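You operate a simulated robot arm through the tools that you are given. There is no shell and no other tool. Be economical: measure what you need, move in short steps, check, and stop when the job is done.

The job below is to be done with a simulated robot arm. You get a single attempt, and the scene is never put back.

TASK
Clamp the card's block in the blue machine's vise, against the red stop.

It is judged by the outcome, as a careful person would: the job done as asked, and still so three seconds after it is handed in. It fails if anything else is knocked over, pushed out of place, dropped, spilled or broken.

THE ROBOT
A 7-joint arm with a two-finger parallel gripper on a trunk, on a base that drives. Base frame: it is fixed to the floor where the robot stands at the start and does not move with it; the origin is under the middle of the robot, x ahead of it, y to its left, z up. Readings come in mm, rad, newtons and seconds.
With the tool pointing down near the work surface it reaches from about 300 to 740 mm from the robot's upright axis, wherever it stands. Its first joint turns from -2.007 to 2.007 rad. Payload 3.91 kg.
Tool frame: the origin (TCP) lies between the finger pads and is the grasp point; the fingertips stand 30 mm ahead of it; z points along the fingers, y is the line along which they close. Largest opening 110 mm; finger width 20, thickness 10; the body of the gripper, 48 by 112 mm, starts 55 mm behind the TCP.
Orientation is told as [roll, pitch, yaw] about the base's x, y, z axes, in that order, counted from this pose: with the fingers straight down and closing along the base's y, the tool's x points along the base's -x, its y along +y and its z along -z.

THE INTERFACE
- The arm moves only by the tool servo_tool. Its argument "steps" is a list of rows, each a list of 3 entries, a list of its own where there are three numbers: the shift along the tool's x, y, z in units of 50 mm (1.0 is 50 mm), then the turn, a rotation vector about the tool's x, y, z in units of 8 degrees (1.0 is 8 degrees), then the finger opening in mm, from 0 to 110. In form: [[[dx, dy, dz], [rx, ry, rz], hand], ...]. A call has 1 to 20 rows; each row shifts and turns the commanded pose from where the row before left it, along the tool's axes as they then stand. A call with a number of a shift or a turn outside -1 to 1 is refused whole. Rows are played at 5 a second. More than 50 mm and 0.15 rad between two rows, or a gripper value outside its range, and nothing of the call is played. A pose out of reach is approached as far as the arm can. The call stops where the force on the tool passes 70 N (or 10 N more than at its start, if that is more) or the arm is blocked; 0.2 s more then pass. The fingers move at their own pace (about 108 mm/s each) and stop on an object; they squeeze with about 26 N. The grip force told is the motor's: it shows also when the fingers shut on nothing. Time passes only in rows, and 0.2 s behind the last, so rows that do not move let the fingers close. It gives the time, the measured TCP pose, the force on the tool (base axes), the opening and the grip force at its end, in the units of the frame above (readings bear some noise), with the torque about the TCP (base axes, N m) and any sound that the robot's microphone picked up.
- Cameras (640 x 400 px; columns grow to the right, rows downward): "scene" is now at [-11.8, 79.4, 1447.1]; the picture's right is [-0.89, -0.46, 0.00], its down [-0.27, 0.51, -0.82] and it looks along [0.38, -0.72, -0.58] (base axes); focal length 238 px, centre (320, 200). "wrist" rides on the gripper at [72, 17, -103] in the tool frame; the picture's right is [-0.23, 0.97, 0.00], its down [-0.76, -0.18, -0.62] and it looks along [-0.61, -0.14, 0.78] (tool axes); focal length 222 px, centre (320, 200).
- capture(camera): a new picture of that camera. No time passes.
- lift_body(by): slides the trunk up (or, below 0, down) by that many mm; the arm and the scene camera ride with it, the base frame stays. It gives what a move gives, with no picture.
- roll_base(legs): drives the robot by 1 to 6 legs, each [ahead, turn to the left] in mm and rad, along the robot's own axes; the way and the turn of a leg run together, so that a leg with both is an arc; at most 1500 mm and 3.142 rad a leg. The arm and the cameras ride along, it lands a little off, and it stops where it bumps. It gives what a move gives.
- head_to(pan, tilt): turns the head with the scene camera to pan (to the left, within 2.705 rad either way) and tilt (down, from -0.506 to 1.204), counted from straight ahead of the robot. It gives what a move gives.
- measure_at(camera, pixels): for up to 12 pixels [column, row] of the newest picture of that camera ("zoom" is the newest enlarged one), the place [x, y, z] in the base frame of the surface seen there, good to about 2 mm, but the place of the scene camera against the robot may be out by one fixed shift of up to 12 mm in any direction. No time passes.
- inspect(camera, box): a new picture of the part [left, top, right, bottom] of that camera's present view, enlarged. No time passes.
- finish_job(): hands the job in; it is judged then, once.

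Keep the steps short. Do not move on a guess: measure, check each grasp and each placing, and mend mistakes. In all there are 80 turns and 52 pictures (those below and enlarged ones count). Leave the gripper open and the arm clear of the work at the hand-in unless told otherwise, and finish with a single line.

The tools are called after "Call:" by a JSON object that holds its "name" and its "arguments". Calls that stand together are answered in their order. servo_tool: Moves the arm, as the interface text tells. Its arguments: {"type":"object","properties":{"steps":{"type":"array","items":{"type":"array"}}},"required":["steps"]} The other tools are called the same way: lift_body (by) slides the trunk up or down; roll_base (legs) drives the base; head_to (pan, tilt) turns the head that bears the scene camera; capture (camera) takes a picture; measure_at (camera, pixels) gives the place of the surface under pixels of a picture; inspect (camera, box) takes an enlarged picture of a part of a camera's view; finish_job () hands the job in.

At the start:

```text
time_s: 0.0
eef_pos: [37.7, -429.5, 1269.1]
ee_rot: [-0.001, -0.001, 0.002]
contact_force: [0.0, -0.5, 0.2]
moment: [0.0, 0.0, -0.02]
grip_width: 109.9
grasp_force: 0.0
trunk travel left (down, up): [-543.0, 447.0]
robot x, y, heading: [-0.1, 1.0, 0.001]
head pan, tilt: [-1.091, 0.618]
```

scene: 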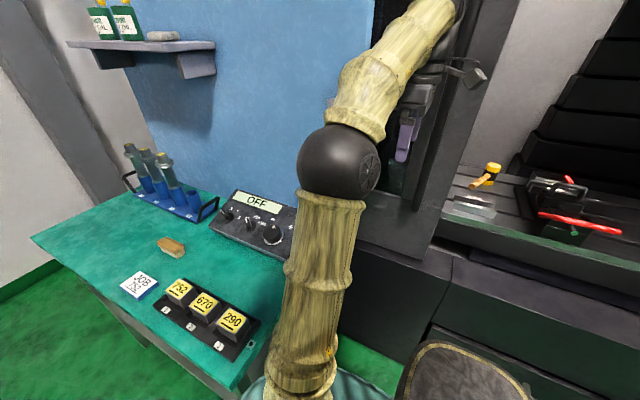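
wrist: 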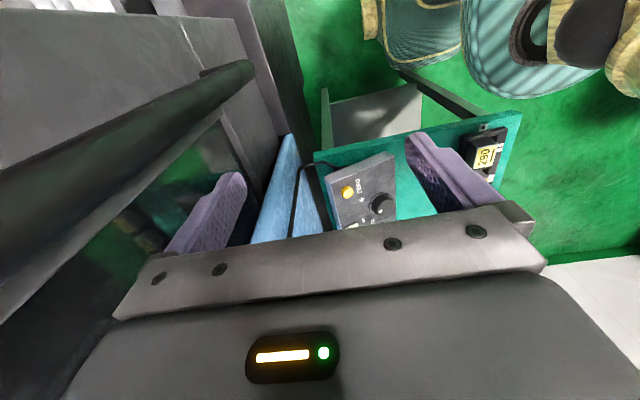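

I see a job card near (138,285), three numbered blocks around (205,305), and machines. I'll enlarge the card and the blocks.

Call:
{"name": "inspect", "arguments": {"camera": "scene", "box": [100, 220, 280, 370]}}

Call:
{"name": "inspect", "arguments": {"camera": "scene", "box": [430, 130, 640, 270]}}

```text
2.67 times, centred on (190, 295) of scene
```

zoom: 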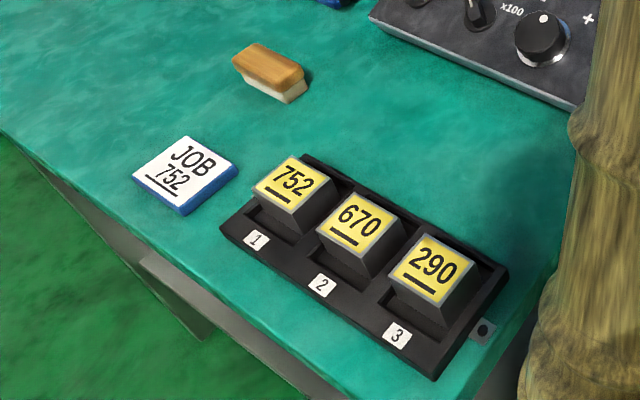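

```text
2.86 times, centred on (535, 200) of scene
```

zoom: 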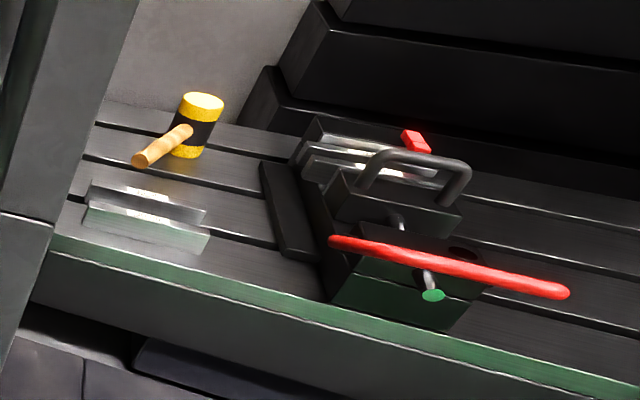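

The card says 752, which is the first block. I'll look around for the machines: pan the head further right.

Call:
{"name": "head_to", "arguments": {"pan": -1.7, "tilt": 0.5}}

Call:
{"name": "capture", "arguments": {"camera": "scene"}}

Call:
{"name": "head_to", "arguments": {"pan": 0.6, "tilt": 0.5}}

Call:
{"name": "capture", "arguments": {"camera": "scene"}}

```text
time_s: 1.0
eef_pos: [36.4, -430.3, 1269.4]
ee_rot: [-0.002, 0.002, 0.0]
contact_force: [0.7, 0.1, 0.5]
moment: [-0.01, 0.03, -0.02]
grip_width: 109.9
grasp_force: 0.0
trunk travel left (down, up): [-543.0, 447.0]
robot x, y, heading: [-0.9, 2.4, -0.002]
head pan, tilt: [-1.7, 0.499]
```

```text
47 pictures are left
```

scene: 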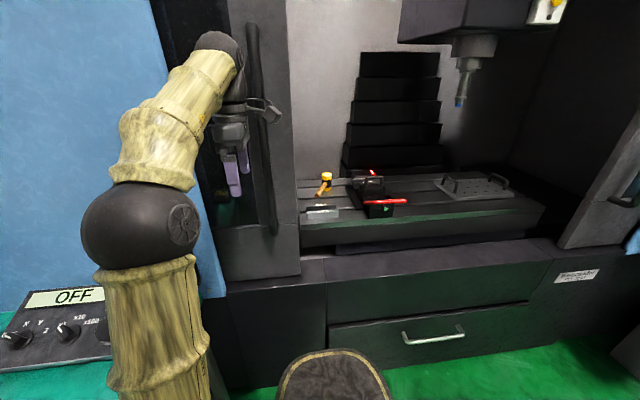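

```text
time_s: 3.1
eef_pos: [37.2, -429.8, 1269.3]
ee_rot: [-0.002, -0.001, 0.0]
contact_force: [0.3, 0.3, -0.2]
moment: [0.0, 0.04, -0.01]
grip_width: 109.9
grasp_force: 0.1
trunk travel left (down, up): [-543.0, 447.0]
robot x, y, heading: [2.0, 2.2, -0.004]
head pan, tilt: [0.6, 0.499]
```

```text
46 pictures are left
```

scene: 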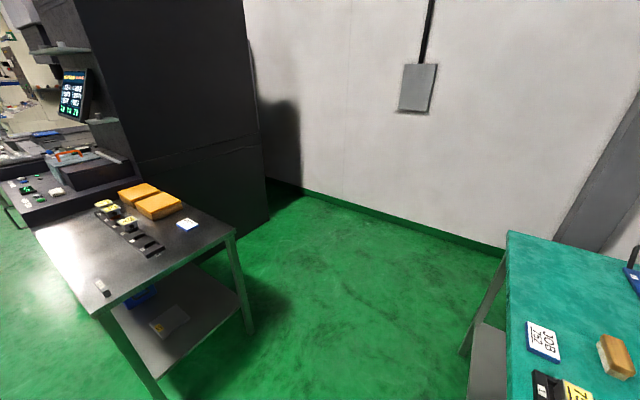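

There is a second work place on the left with its own card. I'll pan there.

Call:
{"name": "head_to", "arguments": {"pan": 1.4, "tilt": 0.4}}

Call:
{"name": "capture", "arguments": {"camera": "scene"}}

Call:
{"name": "head_to", "arguments": {"pan": 2.6, "tilt": 0.4}}

Call:
{"name": "capture", "arguments": {"camera": "scene"}}

Call:
{"name": "head_to", "arguments": {"pan": -0.4, "tilt": 0.5}}

Call:
{"name": "capture", "arguments": {"camera": "scene"}}

```text
time_s: 4.3
eef_pos: [37.4, -429.6, 1270.5]
ee_rot: [-0.001, 0.0, 0.0]
contact_force: [-0.2, -0.2, 0.4]
moment: [0.0, -0.02, -0.02]
grip_width: 110.2
grasp_force: 0.0
trunk travel left (down, up): [-543.0, 447.0]
robot x, y, heading: [-1.3, -0.7, 0.002]
head pan, tilt: [1.4, 0.4]
```

```text
45 pictures are left
```

scene: 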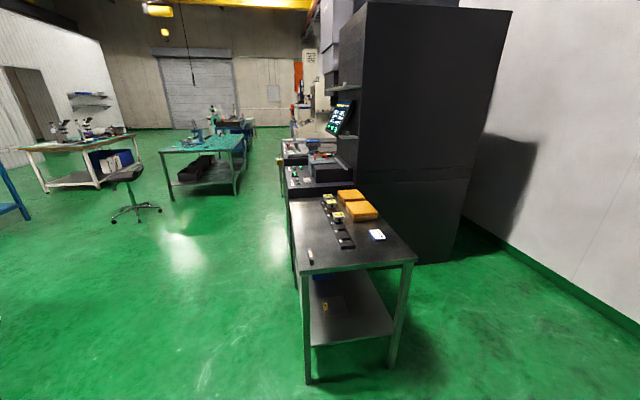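

```text
time_s: 5.7
eef_pos: [36.7, -430.0, 1270.0]
ee_rot: [-0.003, 0.001, 0.0]
contact_force: [0.4, 0.4, 0.7]
moment: [0.01, 0.02, -0.01]
grip_width: 110.4
grasp_force: 0.0
trunk travel left (down, up): [-543.0, 447.0]
robot x, y, heading: [-3.0, -1.9, 0.002]
head pan, tilt: [2.601, 0.4]
```

```text
44 pictures are left
```

scene: 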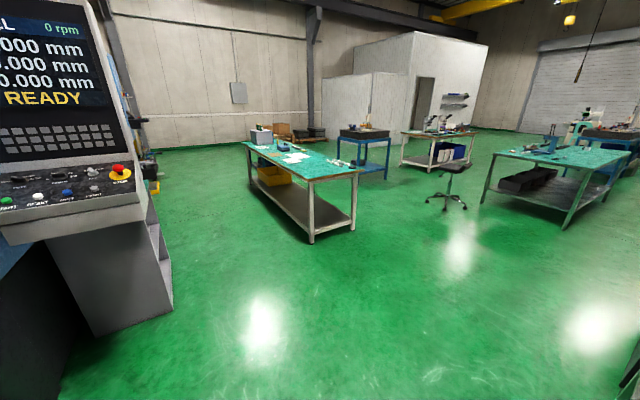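

```text
time_s: 8.3
eef_pos: [37.1, -428.8, 1269.3]
ee_rot: [-0.002, 0.001, 0.0]
contact_force: [-0.5, -0.6, -0.4]
moment: [0.02, 0.0, 0.01]
grip_width: 110.0
grasp_force: 0.1
trunk travel left (down, up): [-543.0, 447.0]
robot x, y, heading: [-2.2, -1.5, -0.002]
head pan, tilt: [-0.4, 0.499]
```

```text
43 pictures are left
```

scene: 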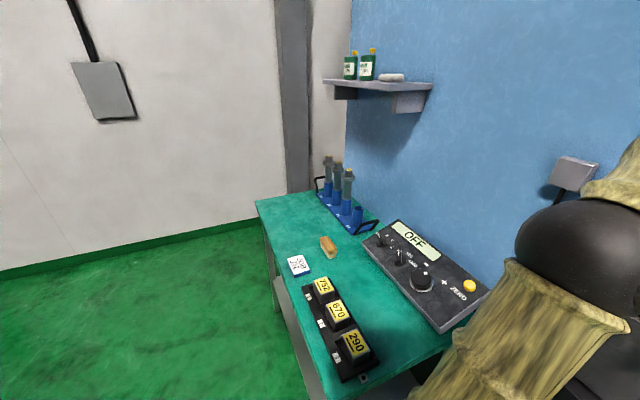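

The blue machine is on the robot's right, and its bench carries the 752 card and blocks. I'll zoom on the blocks and measure them.

Call:
{"name": "inspect", "arguments": {"camera": "scene", "box": [270, 225, 410, 390]}}

Call:
{"name": "measure_at", "arguments": {"camera": "scene", "pixels": [[323, 285], [337, 310], [356, 343], [298, 265], [328, 246], [270, 215], [340, 275], [375, 360], [310, 290], [440, 365], [425, 280], [375, 228]]}}

```text
2.42 times, centred on (340, 308) of scene
```

zoom: 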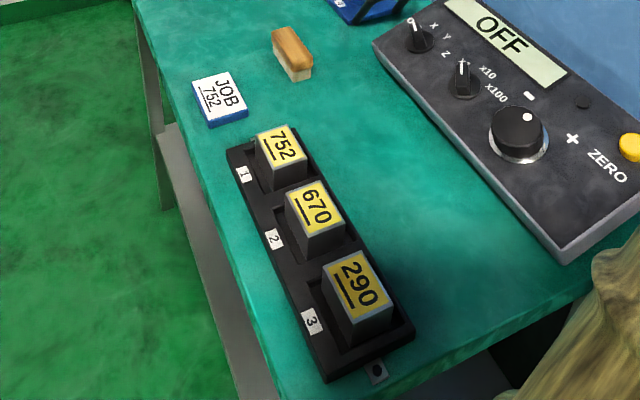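

```text
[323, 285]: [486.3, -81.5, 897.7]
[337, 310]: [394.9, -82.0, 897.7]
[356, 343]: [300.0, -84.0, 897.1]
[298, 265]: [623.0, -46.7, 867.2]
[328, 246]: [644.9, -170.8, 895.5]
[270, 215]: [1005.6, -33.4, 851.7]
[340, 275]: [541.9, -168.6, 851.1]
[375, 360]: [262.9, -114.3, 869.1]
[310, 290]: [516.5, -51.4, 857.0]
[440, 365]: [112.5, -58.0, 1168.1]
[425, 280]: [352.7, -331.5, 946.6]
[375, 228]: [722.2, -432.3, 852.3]
```

Measure block 752's top corners and rack shape in the zoom.

Call:
{"name": "measure_at", "arguments": {"camera": "zoom", "pixels": [[259, 138], [283, 129], [304, 156], [277, 165], [277, 186], [262, 155], [243, 175], [265, 188], [230, 152], [296, 133], [408, 325], [328, 375]]}}

Call:
{"name": "capture", "arguments": {"camera": "wrist"}}

```text
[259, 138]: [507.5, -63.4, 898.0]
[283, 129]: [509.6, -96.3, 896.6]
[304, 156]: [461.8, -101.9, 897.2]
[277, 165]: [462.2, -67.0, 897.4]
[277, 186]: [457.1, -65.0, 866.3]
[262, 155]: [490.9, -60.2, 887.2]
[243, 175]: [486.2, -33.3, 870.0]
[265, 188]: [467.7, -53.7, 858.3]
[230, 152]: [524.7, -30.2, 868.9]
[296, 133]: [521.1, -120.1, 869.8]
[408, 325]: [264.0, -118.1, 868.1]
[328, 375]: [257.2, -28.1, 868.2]
```

```text
41 pictures are left
```

wrist: 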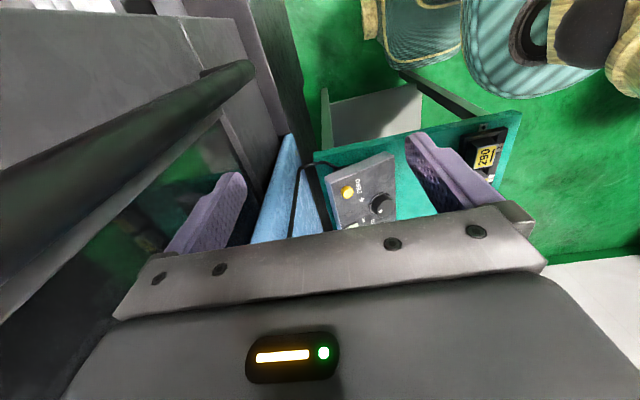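

Block 752 is roughly 48 × 35 mm, top at z≈897, rack rim 869. Now the vise: turn the head to it.

Call:
{"name": "head_to", "arguments": {"pan": -1.8, "tilt": 0.55}}

Call:
{"name": "inspect", "arguments": {"camera": "scene", "box": [240, 110, 440, 235]}}

```text
time_s: 9.8
eef_pos: [36.4, -430.5, 1269.0]
ee_rot: [-0.001, 0.001, 0.001]
contact_force: [0.0, -0.4, -0.6]
moment: [0.02, 0.01, -0.01]
grip_width: 110.0
grasp_force: 0.2
trunk travel left (down, up): [-543.0, 447.0]
robot x, y, heading: [2.6, -2.3, 0.001]
head pan, tilt: [-1.799, 0.55]
```

```text
3.20 times, centred on (340, 172) of scene
```

zoom: 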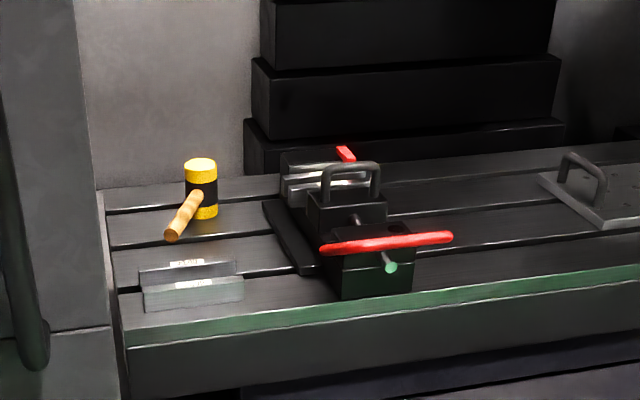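

Call:
{"name": "measure_at", "arguments": {"camera": "zoom", "pixels": [[346, 153], [326, 248], [447, 236], [390, 267], [325, 170], [378, 168], [320, 205], [330, 182], [310, 165], [250, 290], [200, 165], [240, 350]]}}

Call:
{"name": "measure_at", "arguments": {"camera": "scene", "pixels": [[300, 260], [420, 270], [300, 350], [500, 210]]}}

```text
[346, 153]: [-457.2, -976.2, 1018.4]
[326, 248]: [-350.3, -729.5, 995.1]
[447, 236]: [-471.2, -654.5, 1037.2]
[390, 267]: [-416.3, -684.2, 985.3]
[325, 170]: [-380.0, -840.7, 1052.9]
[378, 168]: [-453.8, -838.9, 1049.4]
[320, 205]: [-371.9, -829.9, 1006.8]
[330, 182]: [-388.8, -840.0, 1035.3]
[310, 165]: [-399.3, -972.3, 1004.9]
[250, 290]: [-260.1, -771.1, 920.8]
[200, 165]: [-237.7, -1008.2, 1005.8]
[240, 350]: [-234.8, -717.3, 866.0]
```

```text
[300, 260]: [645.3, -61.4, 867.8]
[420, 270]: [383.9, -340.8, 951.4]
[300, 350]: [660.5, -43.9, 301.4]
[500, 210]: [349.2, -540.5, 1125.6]
```

I need to know the clearance between the arm and the door pillar before driving. Capture and measure.

Call:
{"name": "measure_at", "arguments": {"camera": "wrist", "pixels": [[150, 130], [60, 180], [240, 70], [230, 150], [100, 60], [200, 30]]}}

Call:
{"name": "head_to", "arguments": {"pan": -1.8, "tilt": 0.8}}

Call:
{"name": "capture", "arguments": {"camera": "scene"}}

```text
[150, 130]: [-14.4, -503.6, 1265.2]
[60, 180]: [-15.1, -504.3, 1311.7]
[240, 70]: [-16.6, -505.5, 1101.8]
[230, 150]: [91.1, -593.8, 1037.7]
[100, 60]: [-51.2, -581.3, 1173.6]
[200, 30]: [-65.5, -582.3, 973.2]
```

```text
time_s: 10.6
eef_pos: [37.5, -429.8, 1269.8]
ee_rot: [-0.001, 0.0, 0.001]
contact_force: [-0.5, 0.2, 0.2]
moment: [0.0, -0.02, -0.03]
grip_width: 110.1
grasp_force: 0.0
trunk travel left (down, up): [-543.0, 447.0]
robot x, y, heading: [-0.1, 1.0, 0.003]
head pan, tilt: [-1.799, 0.799]
```

```text
39 pictures are left
```

scene: 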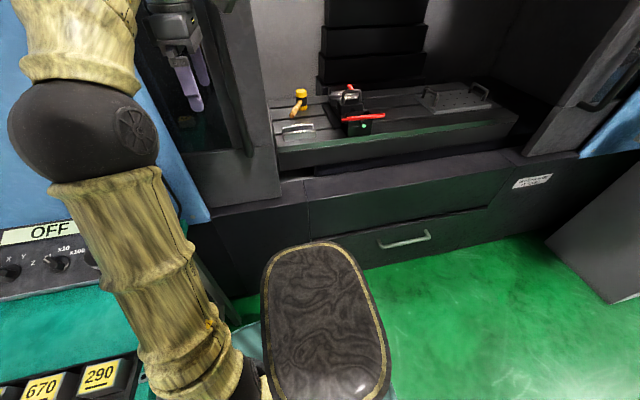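

Let me take a tight zoom on the vise from here to decide how to grasp the block.

Call:
{"name": "inspect", "arguments": {"camera": "scene", "box": [310, 75, 400, 140]}}

```text
6.15 times, centred on (355, 108) of scene
```

zoom: 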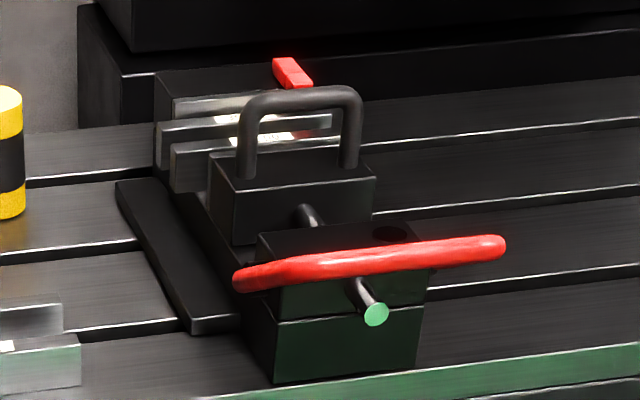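

Call:
{"name": "measure_at", "arguments": {"camera": "zoom", "pixels": [[292, 72], [300, 83], [215, 103], [190, 107], [185, 128], [220, 148], [190, 152], [230, 165], [360, 180], [215, 190], [270, 60], [330, 124]]}}

Call:
{"name": "measure_at", "arguments": {"camera": "zoom", "pixels": [[255, 100], [355, 95], [245, 165], [345, 155], [240, 280], [500, 245], [390, 235], [375, 315], [310, 215], [265, 245], [420, 260], [150, 250]]}}

```text
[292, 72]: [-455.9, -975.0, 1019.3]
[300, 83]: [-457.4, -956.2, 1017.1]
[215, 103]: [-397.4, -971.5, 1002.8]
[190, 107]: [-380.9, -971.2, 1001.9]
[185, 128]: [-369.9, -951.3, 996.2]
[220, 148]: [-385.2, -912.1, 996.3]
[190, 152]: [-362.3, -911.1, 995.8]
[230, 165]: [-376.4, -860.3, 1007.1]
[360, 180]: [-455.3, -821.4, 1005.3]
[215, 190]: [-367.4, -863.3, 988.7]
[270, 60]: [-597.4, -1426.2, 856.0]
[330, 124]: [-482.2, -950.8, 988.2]
```

```text
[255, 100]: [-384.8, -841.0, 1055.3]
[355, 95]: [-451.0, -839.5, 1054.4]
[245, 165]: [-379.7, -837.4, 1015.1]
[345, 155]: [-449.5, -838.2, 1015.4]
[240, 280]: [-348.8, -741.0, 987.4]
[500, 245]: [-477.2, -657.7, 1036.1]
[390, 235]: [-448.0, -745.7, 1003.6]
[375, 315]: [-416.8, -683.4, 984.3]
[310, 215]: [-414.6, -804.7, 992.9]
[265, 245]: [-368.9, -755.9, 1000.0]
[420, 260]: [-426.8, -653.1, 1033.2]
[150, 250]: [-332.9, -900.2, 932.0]
```

The vise structure: fixed jaw at y≈-970 with the red stop at its −x end, sliding jaw with a ∩ handle, and a red lever at the front. Before that, get a precise wrist view of block 752: move the tool toward (400,-82,1120), staying high above the bench.

Call:
{"name": "servo_tool", "arguments": {"steps": [[[-0.6, 0.8, 0], [0, 0, 0], 110], [[-0.6, 0.8, 0], [0, 0, 0], 110], [[-0.8, 0.8, 0], [0, 0, 0], 110], [[-0.8, 0.8, 0], [0, 0, 0], 110], [[-0.9, 0.8, 0], [0, 0, 0], 110], [[-0.9, 0.8, 0], [0, 0, 0], 110], [[-0.9, 0.8, 0], [0, 0, 0], 110], [[-0.9, 0.8, 0], [0, 0, 0], 110], [[-0.86, 0.56, 0], [0, 0, 0], 110], [[0, 0, 0.7], [0, 0, 0], 110], [[0, 0, 0.8], [0, 0, 0], 110], [[0, 0, 0.8], [0, 0, 0], 110], [[0, 0, 0.7], [0, 0, 0], 110]]}}

Call:
{"name": "capture", "arguments": {"camera": "wrist"}}

```text
refused: row 3 steps farther than a row can; nothing moved
```

```text
37 pictures are left
```

wrist: 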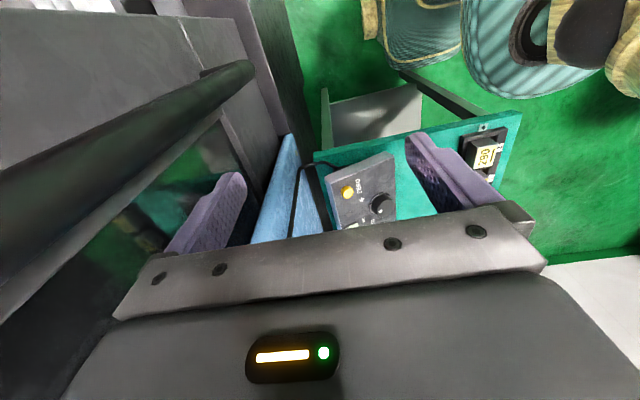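

The 50 mm limit is on the whole shift; I'll split into smaller rows.

Call:
{"name": "servo_tool", "arguments": {"steps": [[[-0.5, 0.8, 0], [0, 0, 0], 110], [[-0.5, 0.8, 0], [0, 0, 0], 110], [[-0.7, 0.7, 0], [0, 0, 0], 110], [[-0.7, 0.7, 0], [0, 0, 0], 110], [[-0.7, 0.7, 0], [0, 0, 0], 110], [[-0.7, 0.7, 0], [0, 0, 0], 110], [[-0.7, 0.7, 0], [0, 0, 0], 110], [[-0.7, 0.7, 0], [0, 0, 0], 110], [[-0.7, 0.6, 0], [0, 0, 0], 110], [[-0.7, 0.56, 0], [0, 0, 0], 110], [[-0.66, 0, 0.6], [0, 0, 0], 110], [[0, 0, 0.8], [0, 0, 0], 110], [[0, 0, 0.8], [0, 0, 0], 110], [[0, 0, 0.8], [0, 0, 0], 110]]}}

Call:
{"name": "capture", "arguments": {"camera": "wrist"}}

```text
time_s: 13.6
eef_pos: [401.7, -82.1, 1115.9]
ee_rot: [-0.001, 0.0, 0.001]
contact_force: [0.8, 0.5, -0.3]
moment: [-0.01, 0.01, 0.03]
grip_width: 109.9
grasp_force: 0.2
trunk travel left (down, up): [-543.0, 447.0]
robot x, y, heading: [1.6, 2.1, -0.002]
head pan, tilt: [-1.799, 0.799]
```

```text
36 pictures are left
```

wrist: 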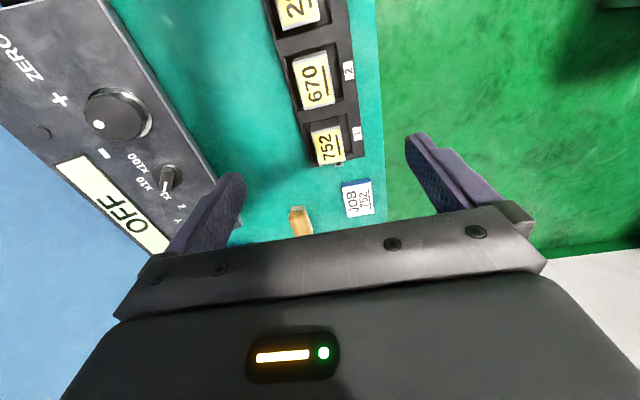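

Block 752 is at (328,147) in the wrist picture. Zoom in and measure its corners.

Call:
{"name": "inspect", "arguments": {"camera": "wrist", "box": [270, 60, 400, 180]}}

```text
3.33 times, centred on (335, 120) of wrist
```

zoom: 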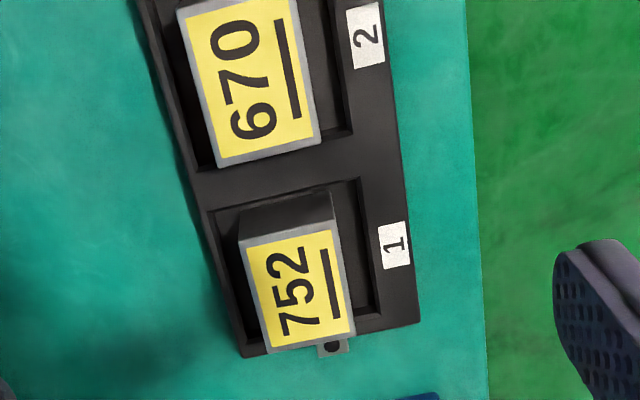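

Call:
{"name": "measure_at", "arguments": {"camera": "zoom", "pixels": [[243, 248], [334, 229], [352, 330], [270, 350], [240, 208], [329, 192], [365, 240], [352, 182], [213, 213], [250, 350], [418, 320], [205, 150]]}}

Call:
{"name": "measure_at", "arguments": {"camera": "zoom", "pixels": [[240, 155], [310, 140], [290, 190], [362, 305], [358, 200], [345, 235], [225, 250], [260, 207], [225, 180], [200, 60]]}}

```text
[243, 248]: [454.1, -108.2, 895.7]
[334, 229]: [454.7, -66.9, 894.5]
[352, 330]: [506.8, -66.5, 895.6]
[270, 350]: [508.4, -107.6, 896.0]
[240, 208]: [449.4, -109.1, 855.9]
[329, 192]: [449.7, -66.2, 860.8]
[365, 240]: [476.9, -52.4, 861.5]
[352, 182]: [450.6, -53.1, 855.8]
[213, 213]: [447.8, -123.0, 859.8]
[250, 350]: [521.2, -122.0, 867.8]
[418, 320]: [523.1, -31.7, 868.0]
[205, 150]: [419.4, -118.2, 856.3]
```

```text
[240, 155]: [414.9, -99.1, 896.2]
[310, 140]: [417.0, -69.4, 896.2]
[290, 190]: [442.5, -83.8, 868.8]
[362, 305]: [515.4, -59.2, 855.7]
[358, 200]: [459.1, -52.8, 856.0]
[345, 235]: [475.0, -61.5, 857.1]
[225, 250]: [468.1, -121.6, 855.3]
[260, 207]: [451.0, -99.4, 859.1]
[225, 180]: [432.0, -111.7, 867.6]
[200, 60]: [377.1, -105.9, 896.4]
```

The block is about 53 × 41 × 41 mm; its pocket has ~14 mm of room on both y sides. I need to see the vise closer before choosing how to grasp. First measure obstacles behind the robot in the last scene picture.

Call:
{"name": "measure_at", "arguments": {"camera": "scene", "pixels": [[600, 260], [560, 255], [630, 180], [590, 320], [400, 240], [250, 240], [440, 215], [300, 195], [410, 165], [530, 180]]}}

Call:
{"name": "head_to", "arguments": {"pan": -2.6, "tilt": 0.6}}

Call:
{"name": "capture", "arguments": {"camera": "scene"}}

```text
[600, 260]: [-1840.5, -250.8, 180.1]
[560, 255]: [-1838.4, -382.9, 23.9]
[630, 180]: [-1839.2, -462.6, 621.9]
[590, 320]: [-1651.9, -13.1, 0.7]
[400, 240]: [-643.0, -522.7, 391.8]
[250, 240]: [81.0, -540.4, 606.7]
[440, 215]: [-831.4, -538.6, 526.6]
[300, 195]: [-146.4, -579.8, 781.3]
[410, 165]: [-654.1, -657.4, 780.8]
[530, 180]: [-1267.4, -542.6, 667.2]
```

```text
time_s: 14.7
eef_pos: [401.6, -83.0, 1116.2]
ee_rot: [-0.001, -0.003, 0.0]
contact_force: [0.8, -0.6, 0.1]
moment: [0.03, 0.01, 0.0]
grip_width: 110.0
grasp_force: 0.1
trunk travel left (down, up): [-543.0, 447.0]
robot x, y, heading: [-1.1, -1.5, -0.001]
head pan, tilt: [-2.601, 0.6]
```

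```text
34 pictures are left
```

scene: 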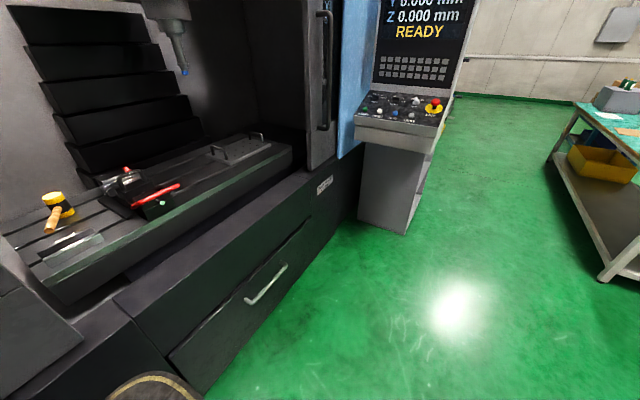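

The machine's front is at y≈-540 and the space behind the robot is clear to x≈-1840. I'll lift the tool a bit, then drive near (-420,-230) by an oblique reverse, to view the vise.

Call:
{"name": "roll_base", "arguments": {"legs": [[0, 0.5], [-480, 0], [0, -0.5]]}}

Call:
{"name": "head_to", "arguments": {"pan": -1.55, "tilt": 0.7}}

Call:
{"name": "capture", "arguments": {"camera": "scene"}}

```text
time_s: 18.1
eef_pos: [174.7, 2.3, 1118.7]
ee_rot: [-0.001, -0.002, 0.506]
contact_force: [-0.6, 0.2, -0.4]
moment: [0.01, 0.02, 0.02]
grip_width: 110.2
grasp_force: 0.1
trunk travel left (down, up): [-543.0, 447.0]
robot x, y, heading: [-213.9, -123.3, 0.509]
head pan, tilt: [-2.601, 0.6]
stopped in leg 2: the robot was blocked; the commanded pose is now the measured one
```

```text
time_s: 19.4
eef_pos: [173.0, 2.8, 1118.2]
ee_rot: [-0.001, -0.003, 0.505]
contact_force: [0.4, 0.6, 0.4]
moment: [0.01, 0.03, 0.04]
grip_width: 110.0
grasp_force: 0.0
trunk travel left (down, up): [-543.0, 447.0]
robot x, y, heading: [-219.4, -117.3, 0.503]
head pan, tilt: [-1.55, 0.7]
```

```text
33 pictures are left
```

scene: 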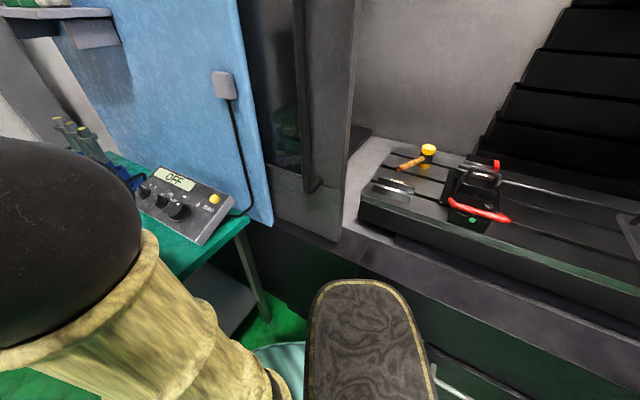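

The base's rear touched the machine's front. I'll measure the base pod seen at (360,340) to know the footprint.

Call:
{"name": "measure_at", "arguments": {"camera": "scene", "pixels": [[320, 320], [350, 285], [390, 290], [415, 330], [425, 370], [360, 340], [280, 360], [320, 390], [345, 225], [450, 380], [265, 240]]}}

Call:
{"name": "head_to", "arguments": {"pan": -2.65, "tilt": 1.1}}

Call:
{"name": "capture", "arguments": {"camera": "scene"}}

```text
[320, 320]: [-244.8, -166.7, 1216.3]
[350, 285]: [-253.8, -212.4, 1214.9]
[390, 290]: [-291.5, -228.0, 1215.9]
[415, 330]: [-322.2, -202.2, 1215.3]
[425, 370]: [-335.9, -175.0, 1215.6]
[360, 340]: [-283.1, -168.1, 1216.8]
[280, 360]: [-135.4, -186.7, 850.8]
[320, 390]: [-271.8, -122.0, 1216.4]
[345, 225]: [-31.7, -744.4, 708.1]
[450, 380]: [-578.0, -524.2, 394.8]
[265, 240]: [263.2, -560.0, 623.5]
```

```text
time_s: 20.7
eef_pos: [173.3, 2.6, 1119.2]
ee_rot: [-0.003, -0.003, 0.506]
contact_force: [0.0, 0.0, -0.4]
moment: [0.03, 0.0, 0.03]
grip_width: 110.1
grasp_force: 0.0
trunk travel left (down, up): [-543.0, 447.0]
robot x, y, heading: [-216.9, -122.3, 0.504]
head pan, tilt: [-2.649, 1.1]
```

```text
32 pictures are left
```

scene: 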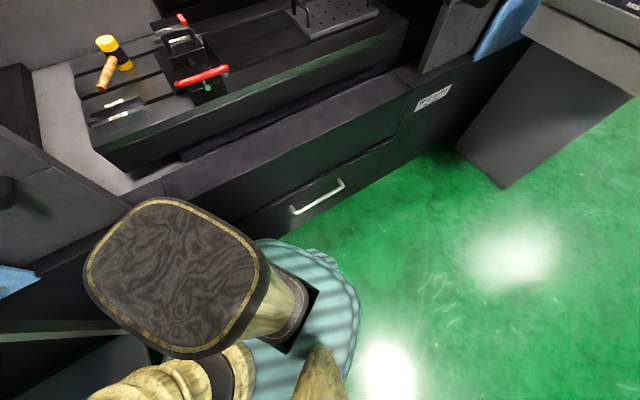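

Call:
{"name": "measure_at", "arguments": {"camera": "scene", "pixels": [[275, 244], [310, 250], [340, 270], [355, 300], [350, 340], [345, 370], [300, 215], [320, 260], [340, 320]]}}

```text
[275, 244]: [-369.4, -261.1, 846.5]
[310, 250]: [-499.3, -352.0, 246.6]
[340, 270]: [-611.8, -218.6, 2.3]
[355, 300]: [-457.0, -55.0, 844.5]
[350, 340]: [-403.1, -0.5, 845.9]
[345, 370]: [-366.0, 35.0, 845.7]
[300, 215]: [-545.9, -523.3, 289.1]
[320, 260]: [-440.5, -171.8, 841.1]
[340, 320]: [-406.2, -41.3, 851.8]
```

I need the lower base's outline; look straight down on the right-hand rear side.

Call:
{"name": "head_to", "arguments": {"pan": 2.65, "tilt": 1.2}}

Call:
{"name": "capture", "arguments": {"camera": "scene"}}

```text
time_s: 24.8
eef_pos: [173.5, 2.3, 1118.1]
ee_rot: [0.001, -0.003, 0.506]
contact_force: [0.5, 0.3, 0.1]
moment: [0.0, -0.02, -0.04]
grip_width: 110.0
grasp_force: 0.0
trunk travel left (down, up): [-543.0, 447.0]
robot x, y, heading: [-216.0, -117.4, 0.506]
head pan, tilt: [2.649, 1.201]
```

```text
31 pictures are left
```

scene: 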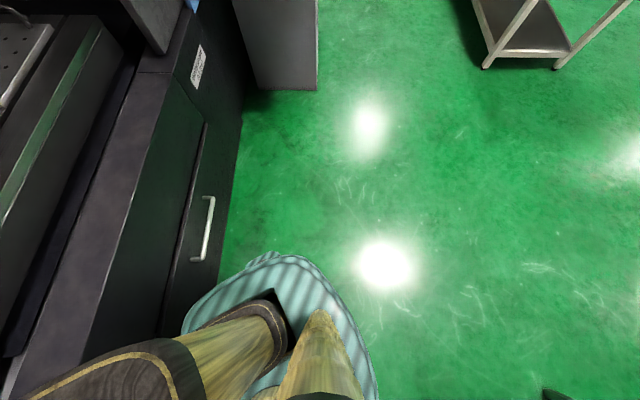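

Call:
{"name": "measure_at", "arguments": {"camera": "scene", "pixels": [[200, 303], [222, 285], [240, 270], [262, 254], [285, 257], [310, 264], [325, 280], [345, 305], [360, 340], [370, 375], [190, 325], [195, 255]]}}

```text
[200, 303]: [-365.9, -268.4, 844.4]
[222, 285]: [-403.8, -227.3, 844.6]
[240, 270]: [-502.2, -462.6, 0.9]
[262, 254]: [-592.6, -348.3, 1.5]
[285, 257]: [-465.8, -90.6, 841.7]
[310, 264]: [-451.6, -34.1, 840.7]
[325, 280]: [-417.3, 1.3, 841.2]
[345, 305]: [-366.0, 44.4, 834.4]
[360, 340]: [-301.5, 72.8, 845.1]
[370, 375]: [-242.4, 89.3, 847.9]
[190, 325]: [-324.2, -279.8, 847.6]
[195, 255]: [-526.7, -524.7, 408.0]
```

The base seems to have a corner about 300 mm out. I'll pull forward, straighten almost parallel with the machine, back up, and come forward gently closing in, aiming at (-420,-213), heading 0.

Call:
{"name": "roll_base", "arguments": {"legs": [[60, 0], [0, -0.404], [-900, 0], [0, -0.15], [640, 0], [0, 0.05]]}}

Call:
{"name": "head_to", "arguments": {"pan": -1.57, "tilt": 0.65}}

Call:
{"name": "capture", "arguments": {"camera": "scene"}}

```text
time_s: 35.6
eef_pos: [-42.1, -278.4, 1117.6]
ee_rot: [-0.004, -0.005, 0.026]
contact_force: [0.2, -0.2, 0.1]
moment: [-0.01, 0.02, 0.0]
grip_width: 110.1
grasp_force: 0.0
trunk travel left (down, up): [-543.0, 447.0]
robot x, y, heading: [-443.4, -205.1, 0.029]
head pan, tilt: [2.649, 1.201]
```

```text
time_s: 39.0
eef_pos: [-41.3, -276.5, 1117.3]
ee_rot: [-0.003, -0.004, 0.025]
contact_force: [-0.2, 0.6, 0.4]
moment: [-0.02, 0.02, 0.01]
grip_width: 110.0
grasp_force: 0.0
trunk travel left (down, up): [-543.0, 447.0]
robot x, y, heading: [-448.2, -207.4, 0.032]
head pan, tilt: [-1.571, 0.649]
```

```text
30 pictures are left
```

scene: 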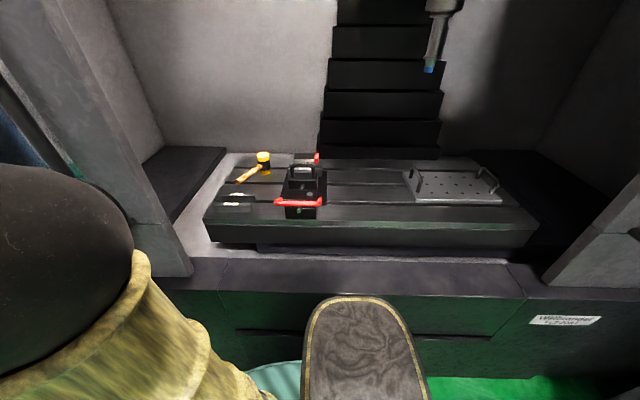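

We got in well. Zoom in on the vise around (300,188).

Call:
{"name": "inspect", "arguments": {"camera": "scene", "box": [265, 145, 345, 225]}}

```text
5.00 times, centred on (305, 185) of scene
```

zoom: 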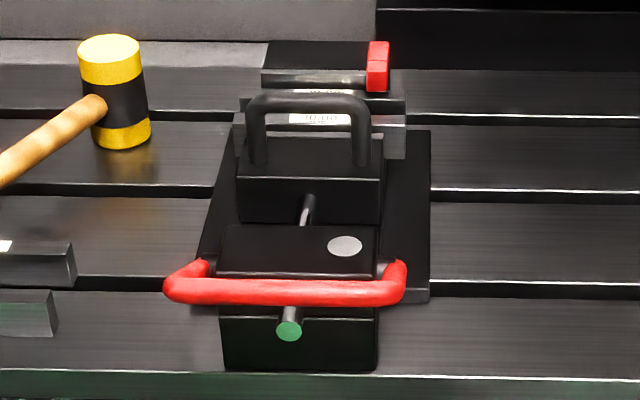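

The red lever is a U-handle pivoting on the front block. Swing the arm into the opening, high (z≈1245), to view the vise from above with the wrist camera.

Call:
{"name": "servo_tool", "arguments": {"steps": [[[0, 0, -0.87], [0, 0, 0.2], 110], [[0, 0, -0.87], [0, 0, 0], 110], [[0, 0, -0.86], [0, 0, 0], 110], [[0.64, -0.61, 0], [0, 0, 0], 110], [[0.64, -0.61, 0], [0, 0, 0], 110], [[0.64, -0.61, 0], [0, 0, 0], 110], [[0.64, -0.61, 0], [0, 0, 0], 110], [[0.64, -0.61, 0], [0, 0, 0], 110], [[0.65, -0.65, 0], [0, 0, 0], 110], [[0.65, -0.65, 0], [0, 0, 0], 110], [[0.65, -0.65, 0], [0, 0, 0], 110], [[0.65, -0.65, 0], [0, 0, 0], 110]]}}

Call:
{"name": "servo_tool", "arguments": {"steps": [[[0.43, -0.83, 0], [0, 0, 0], 110], [[0.43, -0.83, 0], [0, 0, 0], 110], [[0.43, -0.83, 0], [0, 0, 0], 110], [[0.43, -0.83, 0], [0, 0, 0], 110], [[0.43, -0.83, 0], [0, 0, 0], 110], [[0.43, -0.83, 0], [0, 0, 0], 110], [[0.43, -0.83, 0], [0, 0, 0], 110]]}}

Call:
{"name": "capture", "arguments": {"camera": "wrist"}}

```text
time_s: 41.6
eef_pos: [-334.3, -561.3, 1249.4]
ee_rot: [-0.001, -0.002, -0.001]
contact_force: [-0.1, -0.1, -0.6]
moment: [0.03, 0.01, 0.0]
grip_width: 109.9
grasp_force: 0.0
trunk travel left (down, up): [-543.0, 447.0]
robot x, y, heading: [-443.5, -203.9, 0.03]
head pan, tilt: [-1.571, 0.649]
```

```text
time_s: 43.2
eef_pos: [-422.1, -712.4, 1224.2]
ee_rot: [-0.002, -0.004, -0.002]
contact_force: [0.6, 0.6, 0.7]
moment: [-0.02, 0.04, -0.01]
grip_width: 110.0
grasp_force: 0.1
out of reach, approached as far as the arm can: row 3, 4, 5, 6, 7
trunk travel left (down, up): [-543.0, 447.0]
robot x, y, heading: [-446.2, -207.7, 0.029]
head pan, tilt: [-1.571, 0.649]
```

```text
28 pictures are left
```

wrist: 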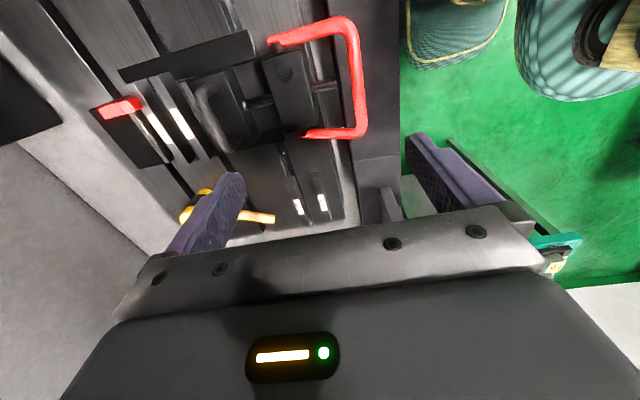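

Excellent view. Enlarge the vise.

Call:
{"name": "inspect", "arguments": {"camera": "wrist", "box": [80, 10, 380, 200]}}

```text
2.11 times, centred on (230, 105) of wrist
```

zoom: 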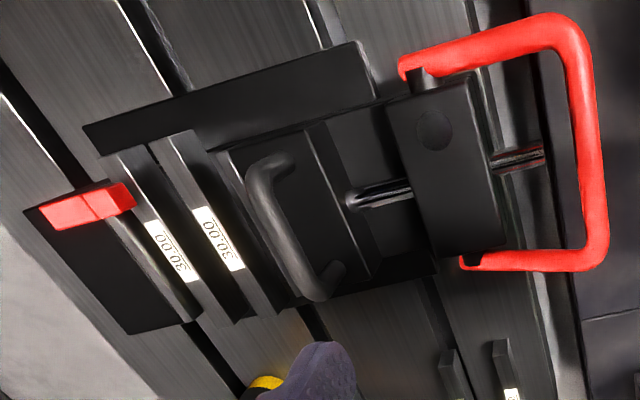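

Two parallels marked 30.00 stand between the jaws. Measure jaws, parallels, stop, handle, and lever.

Call:
{"name": "measure_at", "arguments": {"camera": "zoom", "pixels": [[100, 205], [60, 212], [122, 195], [120, 225], [180, 310], [125, 155], [230, 310], [165, 150], [240, 310], [185, 140], [270, 310], [130, 300]]}}

Call:
{"name": "measure_at", "arguments": {"camera": "zoom", "pixels": [[215, 160], [285, 300], [310, 130], [372, 270], [270, 165], [315, 285], [290, 215], [225, 200], [148, 180], [210, 190], [160, 200], [260, 260]]}}

Call:
{"name": "measure_at", "arguments": {"camera": "zoom", "pixels": [[405, 65], [550, 25], [595, 230], [470, 262], [588, 110], [540, 155], [380, 200], [435, 130], [400, 120], [480, 240], [420, 80], [330, 60]]}}

```text
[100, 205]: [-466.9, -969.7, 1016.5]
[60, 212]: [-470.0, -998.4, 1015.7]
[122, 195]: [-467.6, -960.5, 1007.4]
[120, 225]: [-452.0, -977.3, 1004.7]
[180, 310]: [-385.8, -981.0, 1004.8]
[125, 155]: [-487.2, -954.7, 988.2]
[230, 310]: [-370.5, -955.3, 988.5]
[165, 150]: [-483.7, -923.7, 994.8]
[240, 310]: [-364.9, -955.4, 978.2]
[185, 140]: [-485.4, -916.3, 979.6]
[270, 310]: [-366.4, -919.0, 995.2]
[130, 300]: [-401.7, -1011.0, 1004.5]
```

```text
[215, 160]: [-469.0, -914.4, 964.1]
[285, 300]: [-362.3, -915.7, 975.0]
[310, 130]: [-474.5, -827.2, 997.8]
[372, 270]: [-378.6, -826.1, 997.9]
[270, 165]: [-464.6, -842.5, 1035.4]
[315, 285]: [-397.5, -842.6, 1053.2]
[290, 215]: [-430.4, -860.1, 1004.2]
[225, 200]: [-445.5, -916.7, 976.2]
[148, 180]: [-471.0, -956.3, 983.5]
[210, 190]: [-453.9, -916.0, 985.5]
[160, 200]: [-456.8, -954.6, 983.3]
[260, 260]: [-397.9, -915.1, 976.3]
```

```text
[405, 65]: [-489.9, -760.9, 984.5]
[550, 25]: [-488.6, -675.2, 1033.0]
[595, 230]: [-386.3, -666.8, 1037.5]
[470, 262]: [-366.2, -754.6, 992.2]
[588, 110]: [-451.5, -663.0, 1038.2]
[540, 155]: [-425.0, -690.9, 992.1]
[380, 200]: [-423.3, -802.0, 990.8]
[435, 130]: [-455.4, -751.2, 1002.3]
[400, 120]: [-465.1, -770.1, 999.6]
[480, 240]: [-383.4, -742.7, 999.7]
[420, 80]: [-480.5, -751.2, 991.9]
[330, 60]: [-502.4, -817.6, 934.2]
```

Zoom tighter at the jaw gap to measure parallels and jaw faces precisely.

Call:
{"name": "inspect", "arguments": {"camera": "wrist", "box": [85, 65, 225, 165]}}

```text
4.00 times, centred on (155, 115) of wrist
```

zoom: 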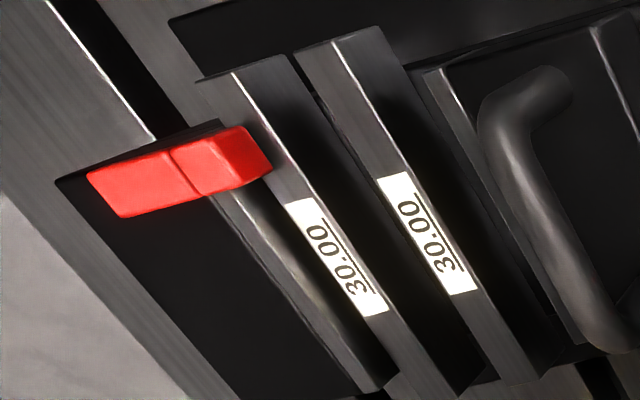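

Call:
{"name": "measure_at", "arguments": {"camera": "zoom", "pixels": [[208, 90], [222, 82], [232, 78], [240, 76], [275, 64], [305, 56], [318, 52], [330, 48], [340, 46], [370, 32], [415, 78], [428, 74]]}}

Call:
{"name": "measure_at", "arguments": {"camera": "zoom", "pixels": [[438, 76], [450, 72], [470, 100], [480, 200], [500, 225], [520, 260], [295, 270], [315, 290], [330, 310], [240, 160], [262, 150], [225, 145]]}}

Call:
{"name": "measure_at", "arguments": {"camera": "zoom", "pixels": [[270, 170], [225, 185], [190, 160], [100, 175], [125, 215], [235, 120], [240, 190], [280, 225], [270, 240], [370, 240], [385, 260], [400, 285]]}}

```text
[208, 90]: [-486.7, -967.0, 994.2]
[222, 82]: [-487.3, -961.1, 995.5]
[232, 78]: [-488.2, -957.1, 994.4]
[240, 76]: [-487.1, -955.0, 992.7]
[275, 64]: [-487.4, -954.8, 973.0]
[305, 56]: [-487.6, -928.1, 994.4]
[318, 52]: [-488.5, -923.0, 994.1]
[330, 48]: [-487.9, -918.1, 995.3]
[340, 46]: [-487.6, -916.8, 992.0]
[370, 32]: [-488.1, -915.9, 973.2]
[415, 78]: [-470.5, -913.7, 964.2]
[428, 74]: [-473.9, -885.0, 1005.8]
```

```text
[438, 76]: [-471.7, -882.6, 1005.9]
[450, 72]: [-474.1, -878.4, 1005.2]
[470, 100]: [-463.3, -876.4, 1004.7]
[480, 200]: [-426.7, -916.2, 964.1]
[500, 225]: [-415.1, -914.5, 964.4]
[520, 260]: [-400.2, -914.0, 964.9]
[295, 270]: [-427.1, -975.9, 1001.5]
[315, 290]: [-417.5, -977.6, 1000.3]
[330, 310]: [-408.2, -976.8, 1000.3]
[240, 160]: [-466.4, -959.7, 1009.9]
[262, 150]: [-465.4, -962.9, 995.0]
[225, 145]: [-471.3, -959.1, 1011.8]
```

```text
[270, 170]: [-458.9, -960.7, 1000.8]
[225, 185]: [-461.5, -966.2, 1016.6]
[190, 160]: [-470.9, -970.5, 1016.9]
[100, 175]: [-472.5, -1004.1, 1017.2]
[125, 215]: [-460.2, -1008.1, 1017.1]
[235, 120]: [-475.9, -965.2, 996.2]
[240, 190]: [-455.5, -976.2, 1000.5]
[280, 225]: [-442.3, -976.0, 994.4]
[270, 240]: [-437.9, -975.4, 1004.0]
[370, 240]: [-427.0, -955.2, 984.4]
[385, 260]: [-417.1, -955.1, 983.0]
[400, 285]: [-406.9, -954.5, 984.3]
```

Now it is clear: fixed jaw face at y≈-975.5, sliding jaw face ≈-887, parallels' tops at 995 (y -968…-955 and -929…-916), stop face at x≈-458, jaw tops 1005. A block gripped across its 41 mm sides can be set down across both parallels, pressed against the stop, then clamped. Retract the arm by the same path.

Call:
{"name": "servo_tool", "arguments": {"steps": [[[-0.44, 0.76, -0.12], [0, 0, 0], 110], [[-0.44, 0.76, -0.12], [0, 0, 0], 110], [[-0.44, 0.76, -0.12], [0, 0, 0], 110], [[-0.44, 0.76, -0.12], [0, 0, 0], 110], [[-0.65, 0.65, 0], [0, 0, 0], 110], [[-0.65, 0.65, 0], [0, 0, 0], 110], [[-0.65, 0.65, 0], [0, 0, 0], 110], [[-0.65, 0.65, 0], [0, 0, 0], 110], [[-0.64, 0.61, 0], [0, 0, 0], 110], [[-0.64, 0.61, 0], [0, 0, 0], 110], [[-0.64, 0.61, 0], [0, 0, 0], 110], [[-0.64, 0.61, 0], [0, 0, 0], 110], [[-0.64, 0.61, 0], [0, 0, 0], 110]]}}

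Call:
{"name": "roll_base", "arguments": {"legs": [[0, 0.06], [330, 0]]}}

```text
time_s: 46.0
eef_pos: [-39.5, -274.9, 1248.3]
ee_rot: [-0.002, -0.003, -0.004]
contact_force: [0.0, -0.7, 0.1]
moment: [-0.03, 0.01, -0.02]
grip_width: 110.0
grasp_force: 0.2
trunk travel left (down, up): [-543.0, 447.0]
robot x, y, heading: [-446.0, -206.4, 0.026]
head pan, tilt: [-1.571, 0.649]
```

```text
time_s: 48.6
eef_pos: [296.8, -219.2, 1248.8]
ee_rot: [-0.003, -0.006, 0.061]
contact_force: [1.0, 0.5, 0.7]
moment: [0.04, 0.01, -0.03]
grip_width: 110.0
grasp_force: 0.1
trunk travel left (down, up): [-543.0, 447.0]
robot x, y, heading: [-111.7, -176.6, 0.088]
head pan, tilt: [-1.571, 0.649]
```

Now move over block 752: correct the yaw, descend to z≈1020, then shift to about (450,-87) for a fresh wrist look.

Call:
{"name": "servo_tool", "arguments": {"steps": [[[0, 0, 0], [0, 0, 0.44], 110], [[0, 0, 0.9], [0, 0, 0], 110], [[0, 0, 0.9], [0, 0, 0], 110], [[0, 0, 0.9], [0, 0, 0], 110], [[0, 0, 0.9], [0, 0, 0], 110], [[-0.61, 0.53, 0.2], [0, 0, 0], 110], [[-0.61, 0.53, 0.2], [0, 0, 0], 110], [[-0.61, 0.53, 0.2], [0, 0, 0], 110], [[-0.61, 0.53, 0.2], [0, 0, 0], 110], [[-0.62, 0.52, 0.2], [0, 0, 0], 110], [[0, 0, 0], [0, 0, 0], 110]]}}

Call:
{"name": "capture", "arguments": {"camera": "wrist"}}

```text
time_s: 51.0
eef_pos: [451.1, -86.4, 1017.0]
ee_rot: [-0.002, -0.004, -0.002]
contact_force: [0.0, 0.8, -0.3]
moment: [-0.01, 0.0, 0.01]
grip_width: 109.9
grasp_force: 0.1
trunk travel left (down, up): [-543.0, 447.0]
robot x, y, heading: [-107.2, -176.4, 0.091]
head pan, tilt: [-1.571, 0.649]
```

```text
25 pictures are left
```

wrist: 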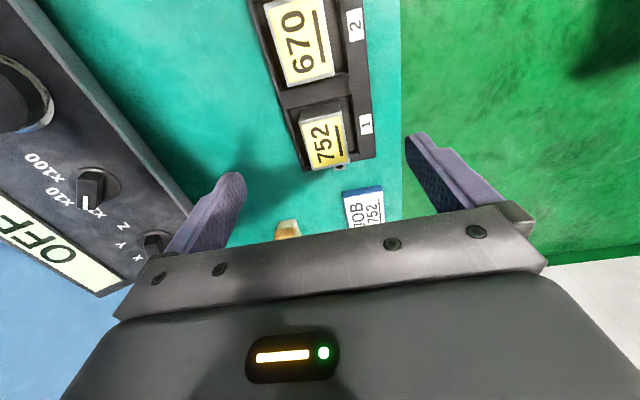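

Call:
{"name": "inspect", "arguments": {"camera": "wrist", "box": [270, 80, 390, 180]}}

```text
4.00 times, centred on (330, 130) of wrist
```

zoom: 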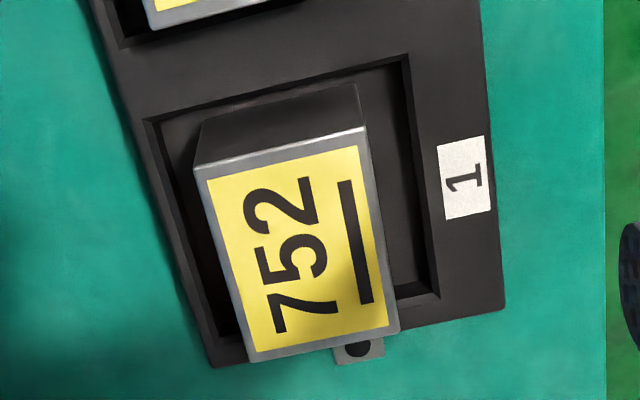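

Call:
{"name": "measure_at", "arguments": {"camera": "zoom", "pixels": [[199, 170], [361, 130], [397, 328], [249, 360], [206, 122], [355, 86], [400, 60], [160, 118], [432, 292], [418, 150], [172, 180], [280, 345]]}}

```text
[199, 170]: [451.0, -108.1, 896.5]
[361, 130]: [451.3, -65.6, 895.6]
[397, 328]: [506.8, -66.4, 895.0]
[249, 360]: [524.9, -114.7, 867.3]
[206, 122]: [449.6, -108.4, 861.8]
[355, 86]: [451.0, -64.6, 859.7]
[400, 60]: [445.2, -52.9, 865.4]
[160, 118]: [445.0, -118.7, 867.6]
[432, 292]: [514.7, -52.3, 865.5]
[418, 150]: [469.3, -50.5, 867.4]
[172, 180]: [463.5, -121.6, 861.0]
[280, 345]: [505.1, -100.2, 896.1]
```

Block centre (479,-87), ~57×43 mm, unrotated. Approach: opening 80, down until the fingertips are 3 mm above the rack rim (TCP z 901), then close.

Call:
{"name": "servo_tool", "arguments": {"steps": [[[-0.56, -0.01, 0], [0, 0, 0], 80], [[0, 0, 0.7], [0, 0, 0], 80], [[0, 0, 0.7], [0, 0, 0], 80], [[0, 0, 0.5], [0, 0, 0], 80], [[0, 0, 0.4], [0, 0, 0], 80], [[0, 0, 0], [0, 0, 0], 80]]}}

Call:
{"name": "capture", "arguments": {"camera": "wrist"}}

```text
time_s: 52.4
eef_pos: [479.1, -87.4, 903.7]
ee_rot: [-0.002, -0.004, -0.003]
contact_force: [1.1, -0.1, 0.1]
moment: [-0.01, -0.01, 0.0]
grip_width: 80.0
grasp_force: 0.1
trunk travel left (down, up): [-543.0, 447.0]
robot x, y, heading: [-113.5, -175.0, 0.092]
head pan, tilt: [-1.571, 0.649]
```

```text
23 pictures are left
```

wrist: 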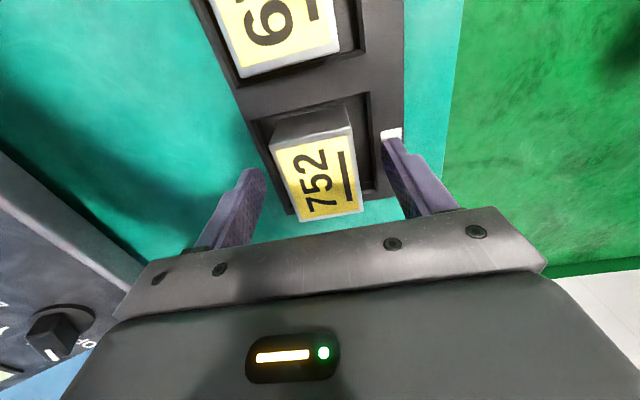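

The fingers straddle the block evenly. Close and wait.

Call:
{"name": "servo_tool", "arguments": {"steps": [[[0, 0, 0.04], [0, 0, 0], 60], [[0, 0, 0], [0, 0, 0], 48], [[0, 0, 0], [0, 0, 0], 20], [[0, 0, 0], [0, 0, 0], 20], [[0, 0, 0], [0, 0, 0], 20]]}}

Call:
{"name": "servo_tool", "arguments": {"steps": [[[0, 0, -0.3], [0, 0, 0], 20], [[0, 0, -0.5], [0, 0, 0], 20], [[0, 0, -0.8], [0, 0, 0], 20], [[0, 0, -0.8], [0, 0, 0], 20], [[0, 0, -0.8], [0, 0, 0], 20]]}}

Call:
{"name": "capture", "arguments": {"camera": "wrist"}}

```text
time_s: 53.6
eef_pos: [479.0, -88.4, 902.4]
ee_rot: [-0.003, -0.003, 0.0]
contact_force: [-0.5, 0.5, 0.2]
moment: [0.04, -0.06, 0.0]
grip_width: 44.9
grasp_force: 26.4
trunk travel left (down, up): [-543.0, 447.0]
robot x, y, heading: [-106.5, -171.2, 0.094]
head pan, tilt: [-1.571, 0.649]
```

```text
time_s: 54.8
eef_pos: [474.3, -91.0, 1062.3]
ee_rot: [-0.001, -0.004, -0.001]
contact_force: [-0.6, 0.4, 0.6]
moment: [-0.02, -0.05, -0.01]
grip_width: 19.9
grasp_force: 0.0
trunk travel left (down, up): [-543.0, 447.0]
robot x, y, heading: [-108.8, -176.0, 0.096]
head pan, tilt: [-1.571, 0.649]
```

```text
22 pictures are left
```

wrist: 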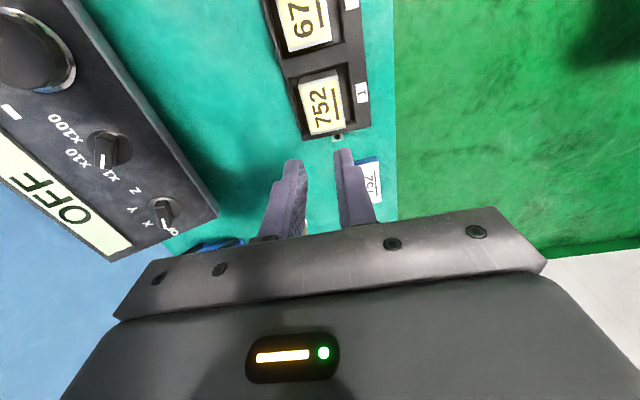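

The block slipped out during the lift. Check how it lies in its pocket now.

Call:
{"name": "inspect", "arguments": {"camera": "wrist", "box": [270, 50, 390, 150]}}

Call:
{"name": "measure_at", "arguments": {"camera": "zoom", "pixels": [[140, 145], [235, 110], [285, 300], [180, 325], [210, 220], [120, 150], [320, 285], [290, 100], [265, 130]]}}

```text
4.00 times, centred on (330, 100) of wrist
```

zoom: 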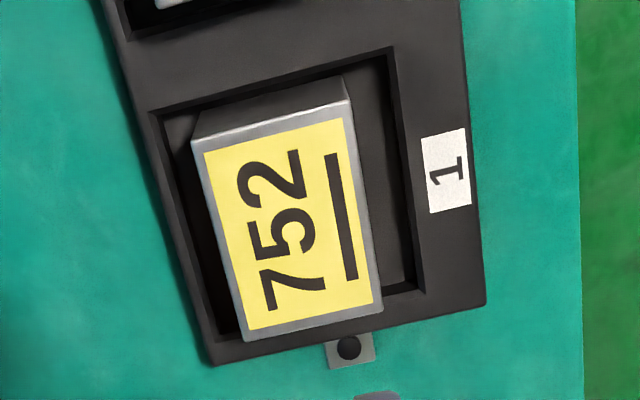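

```text
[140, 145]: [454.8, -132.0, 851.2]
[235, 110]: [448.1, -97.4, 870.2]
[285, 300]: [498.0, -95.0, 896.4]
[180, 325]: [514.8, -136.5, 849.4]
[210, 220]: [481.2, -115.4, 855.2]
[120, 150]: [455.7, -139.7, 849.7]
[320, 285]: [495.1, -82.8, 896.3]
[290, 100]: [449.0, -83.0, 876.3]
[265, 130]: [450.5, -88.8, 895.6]
```

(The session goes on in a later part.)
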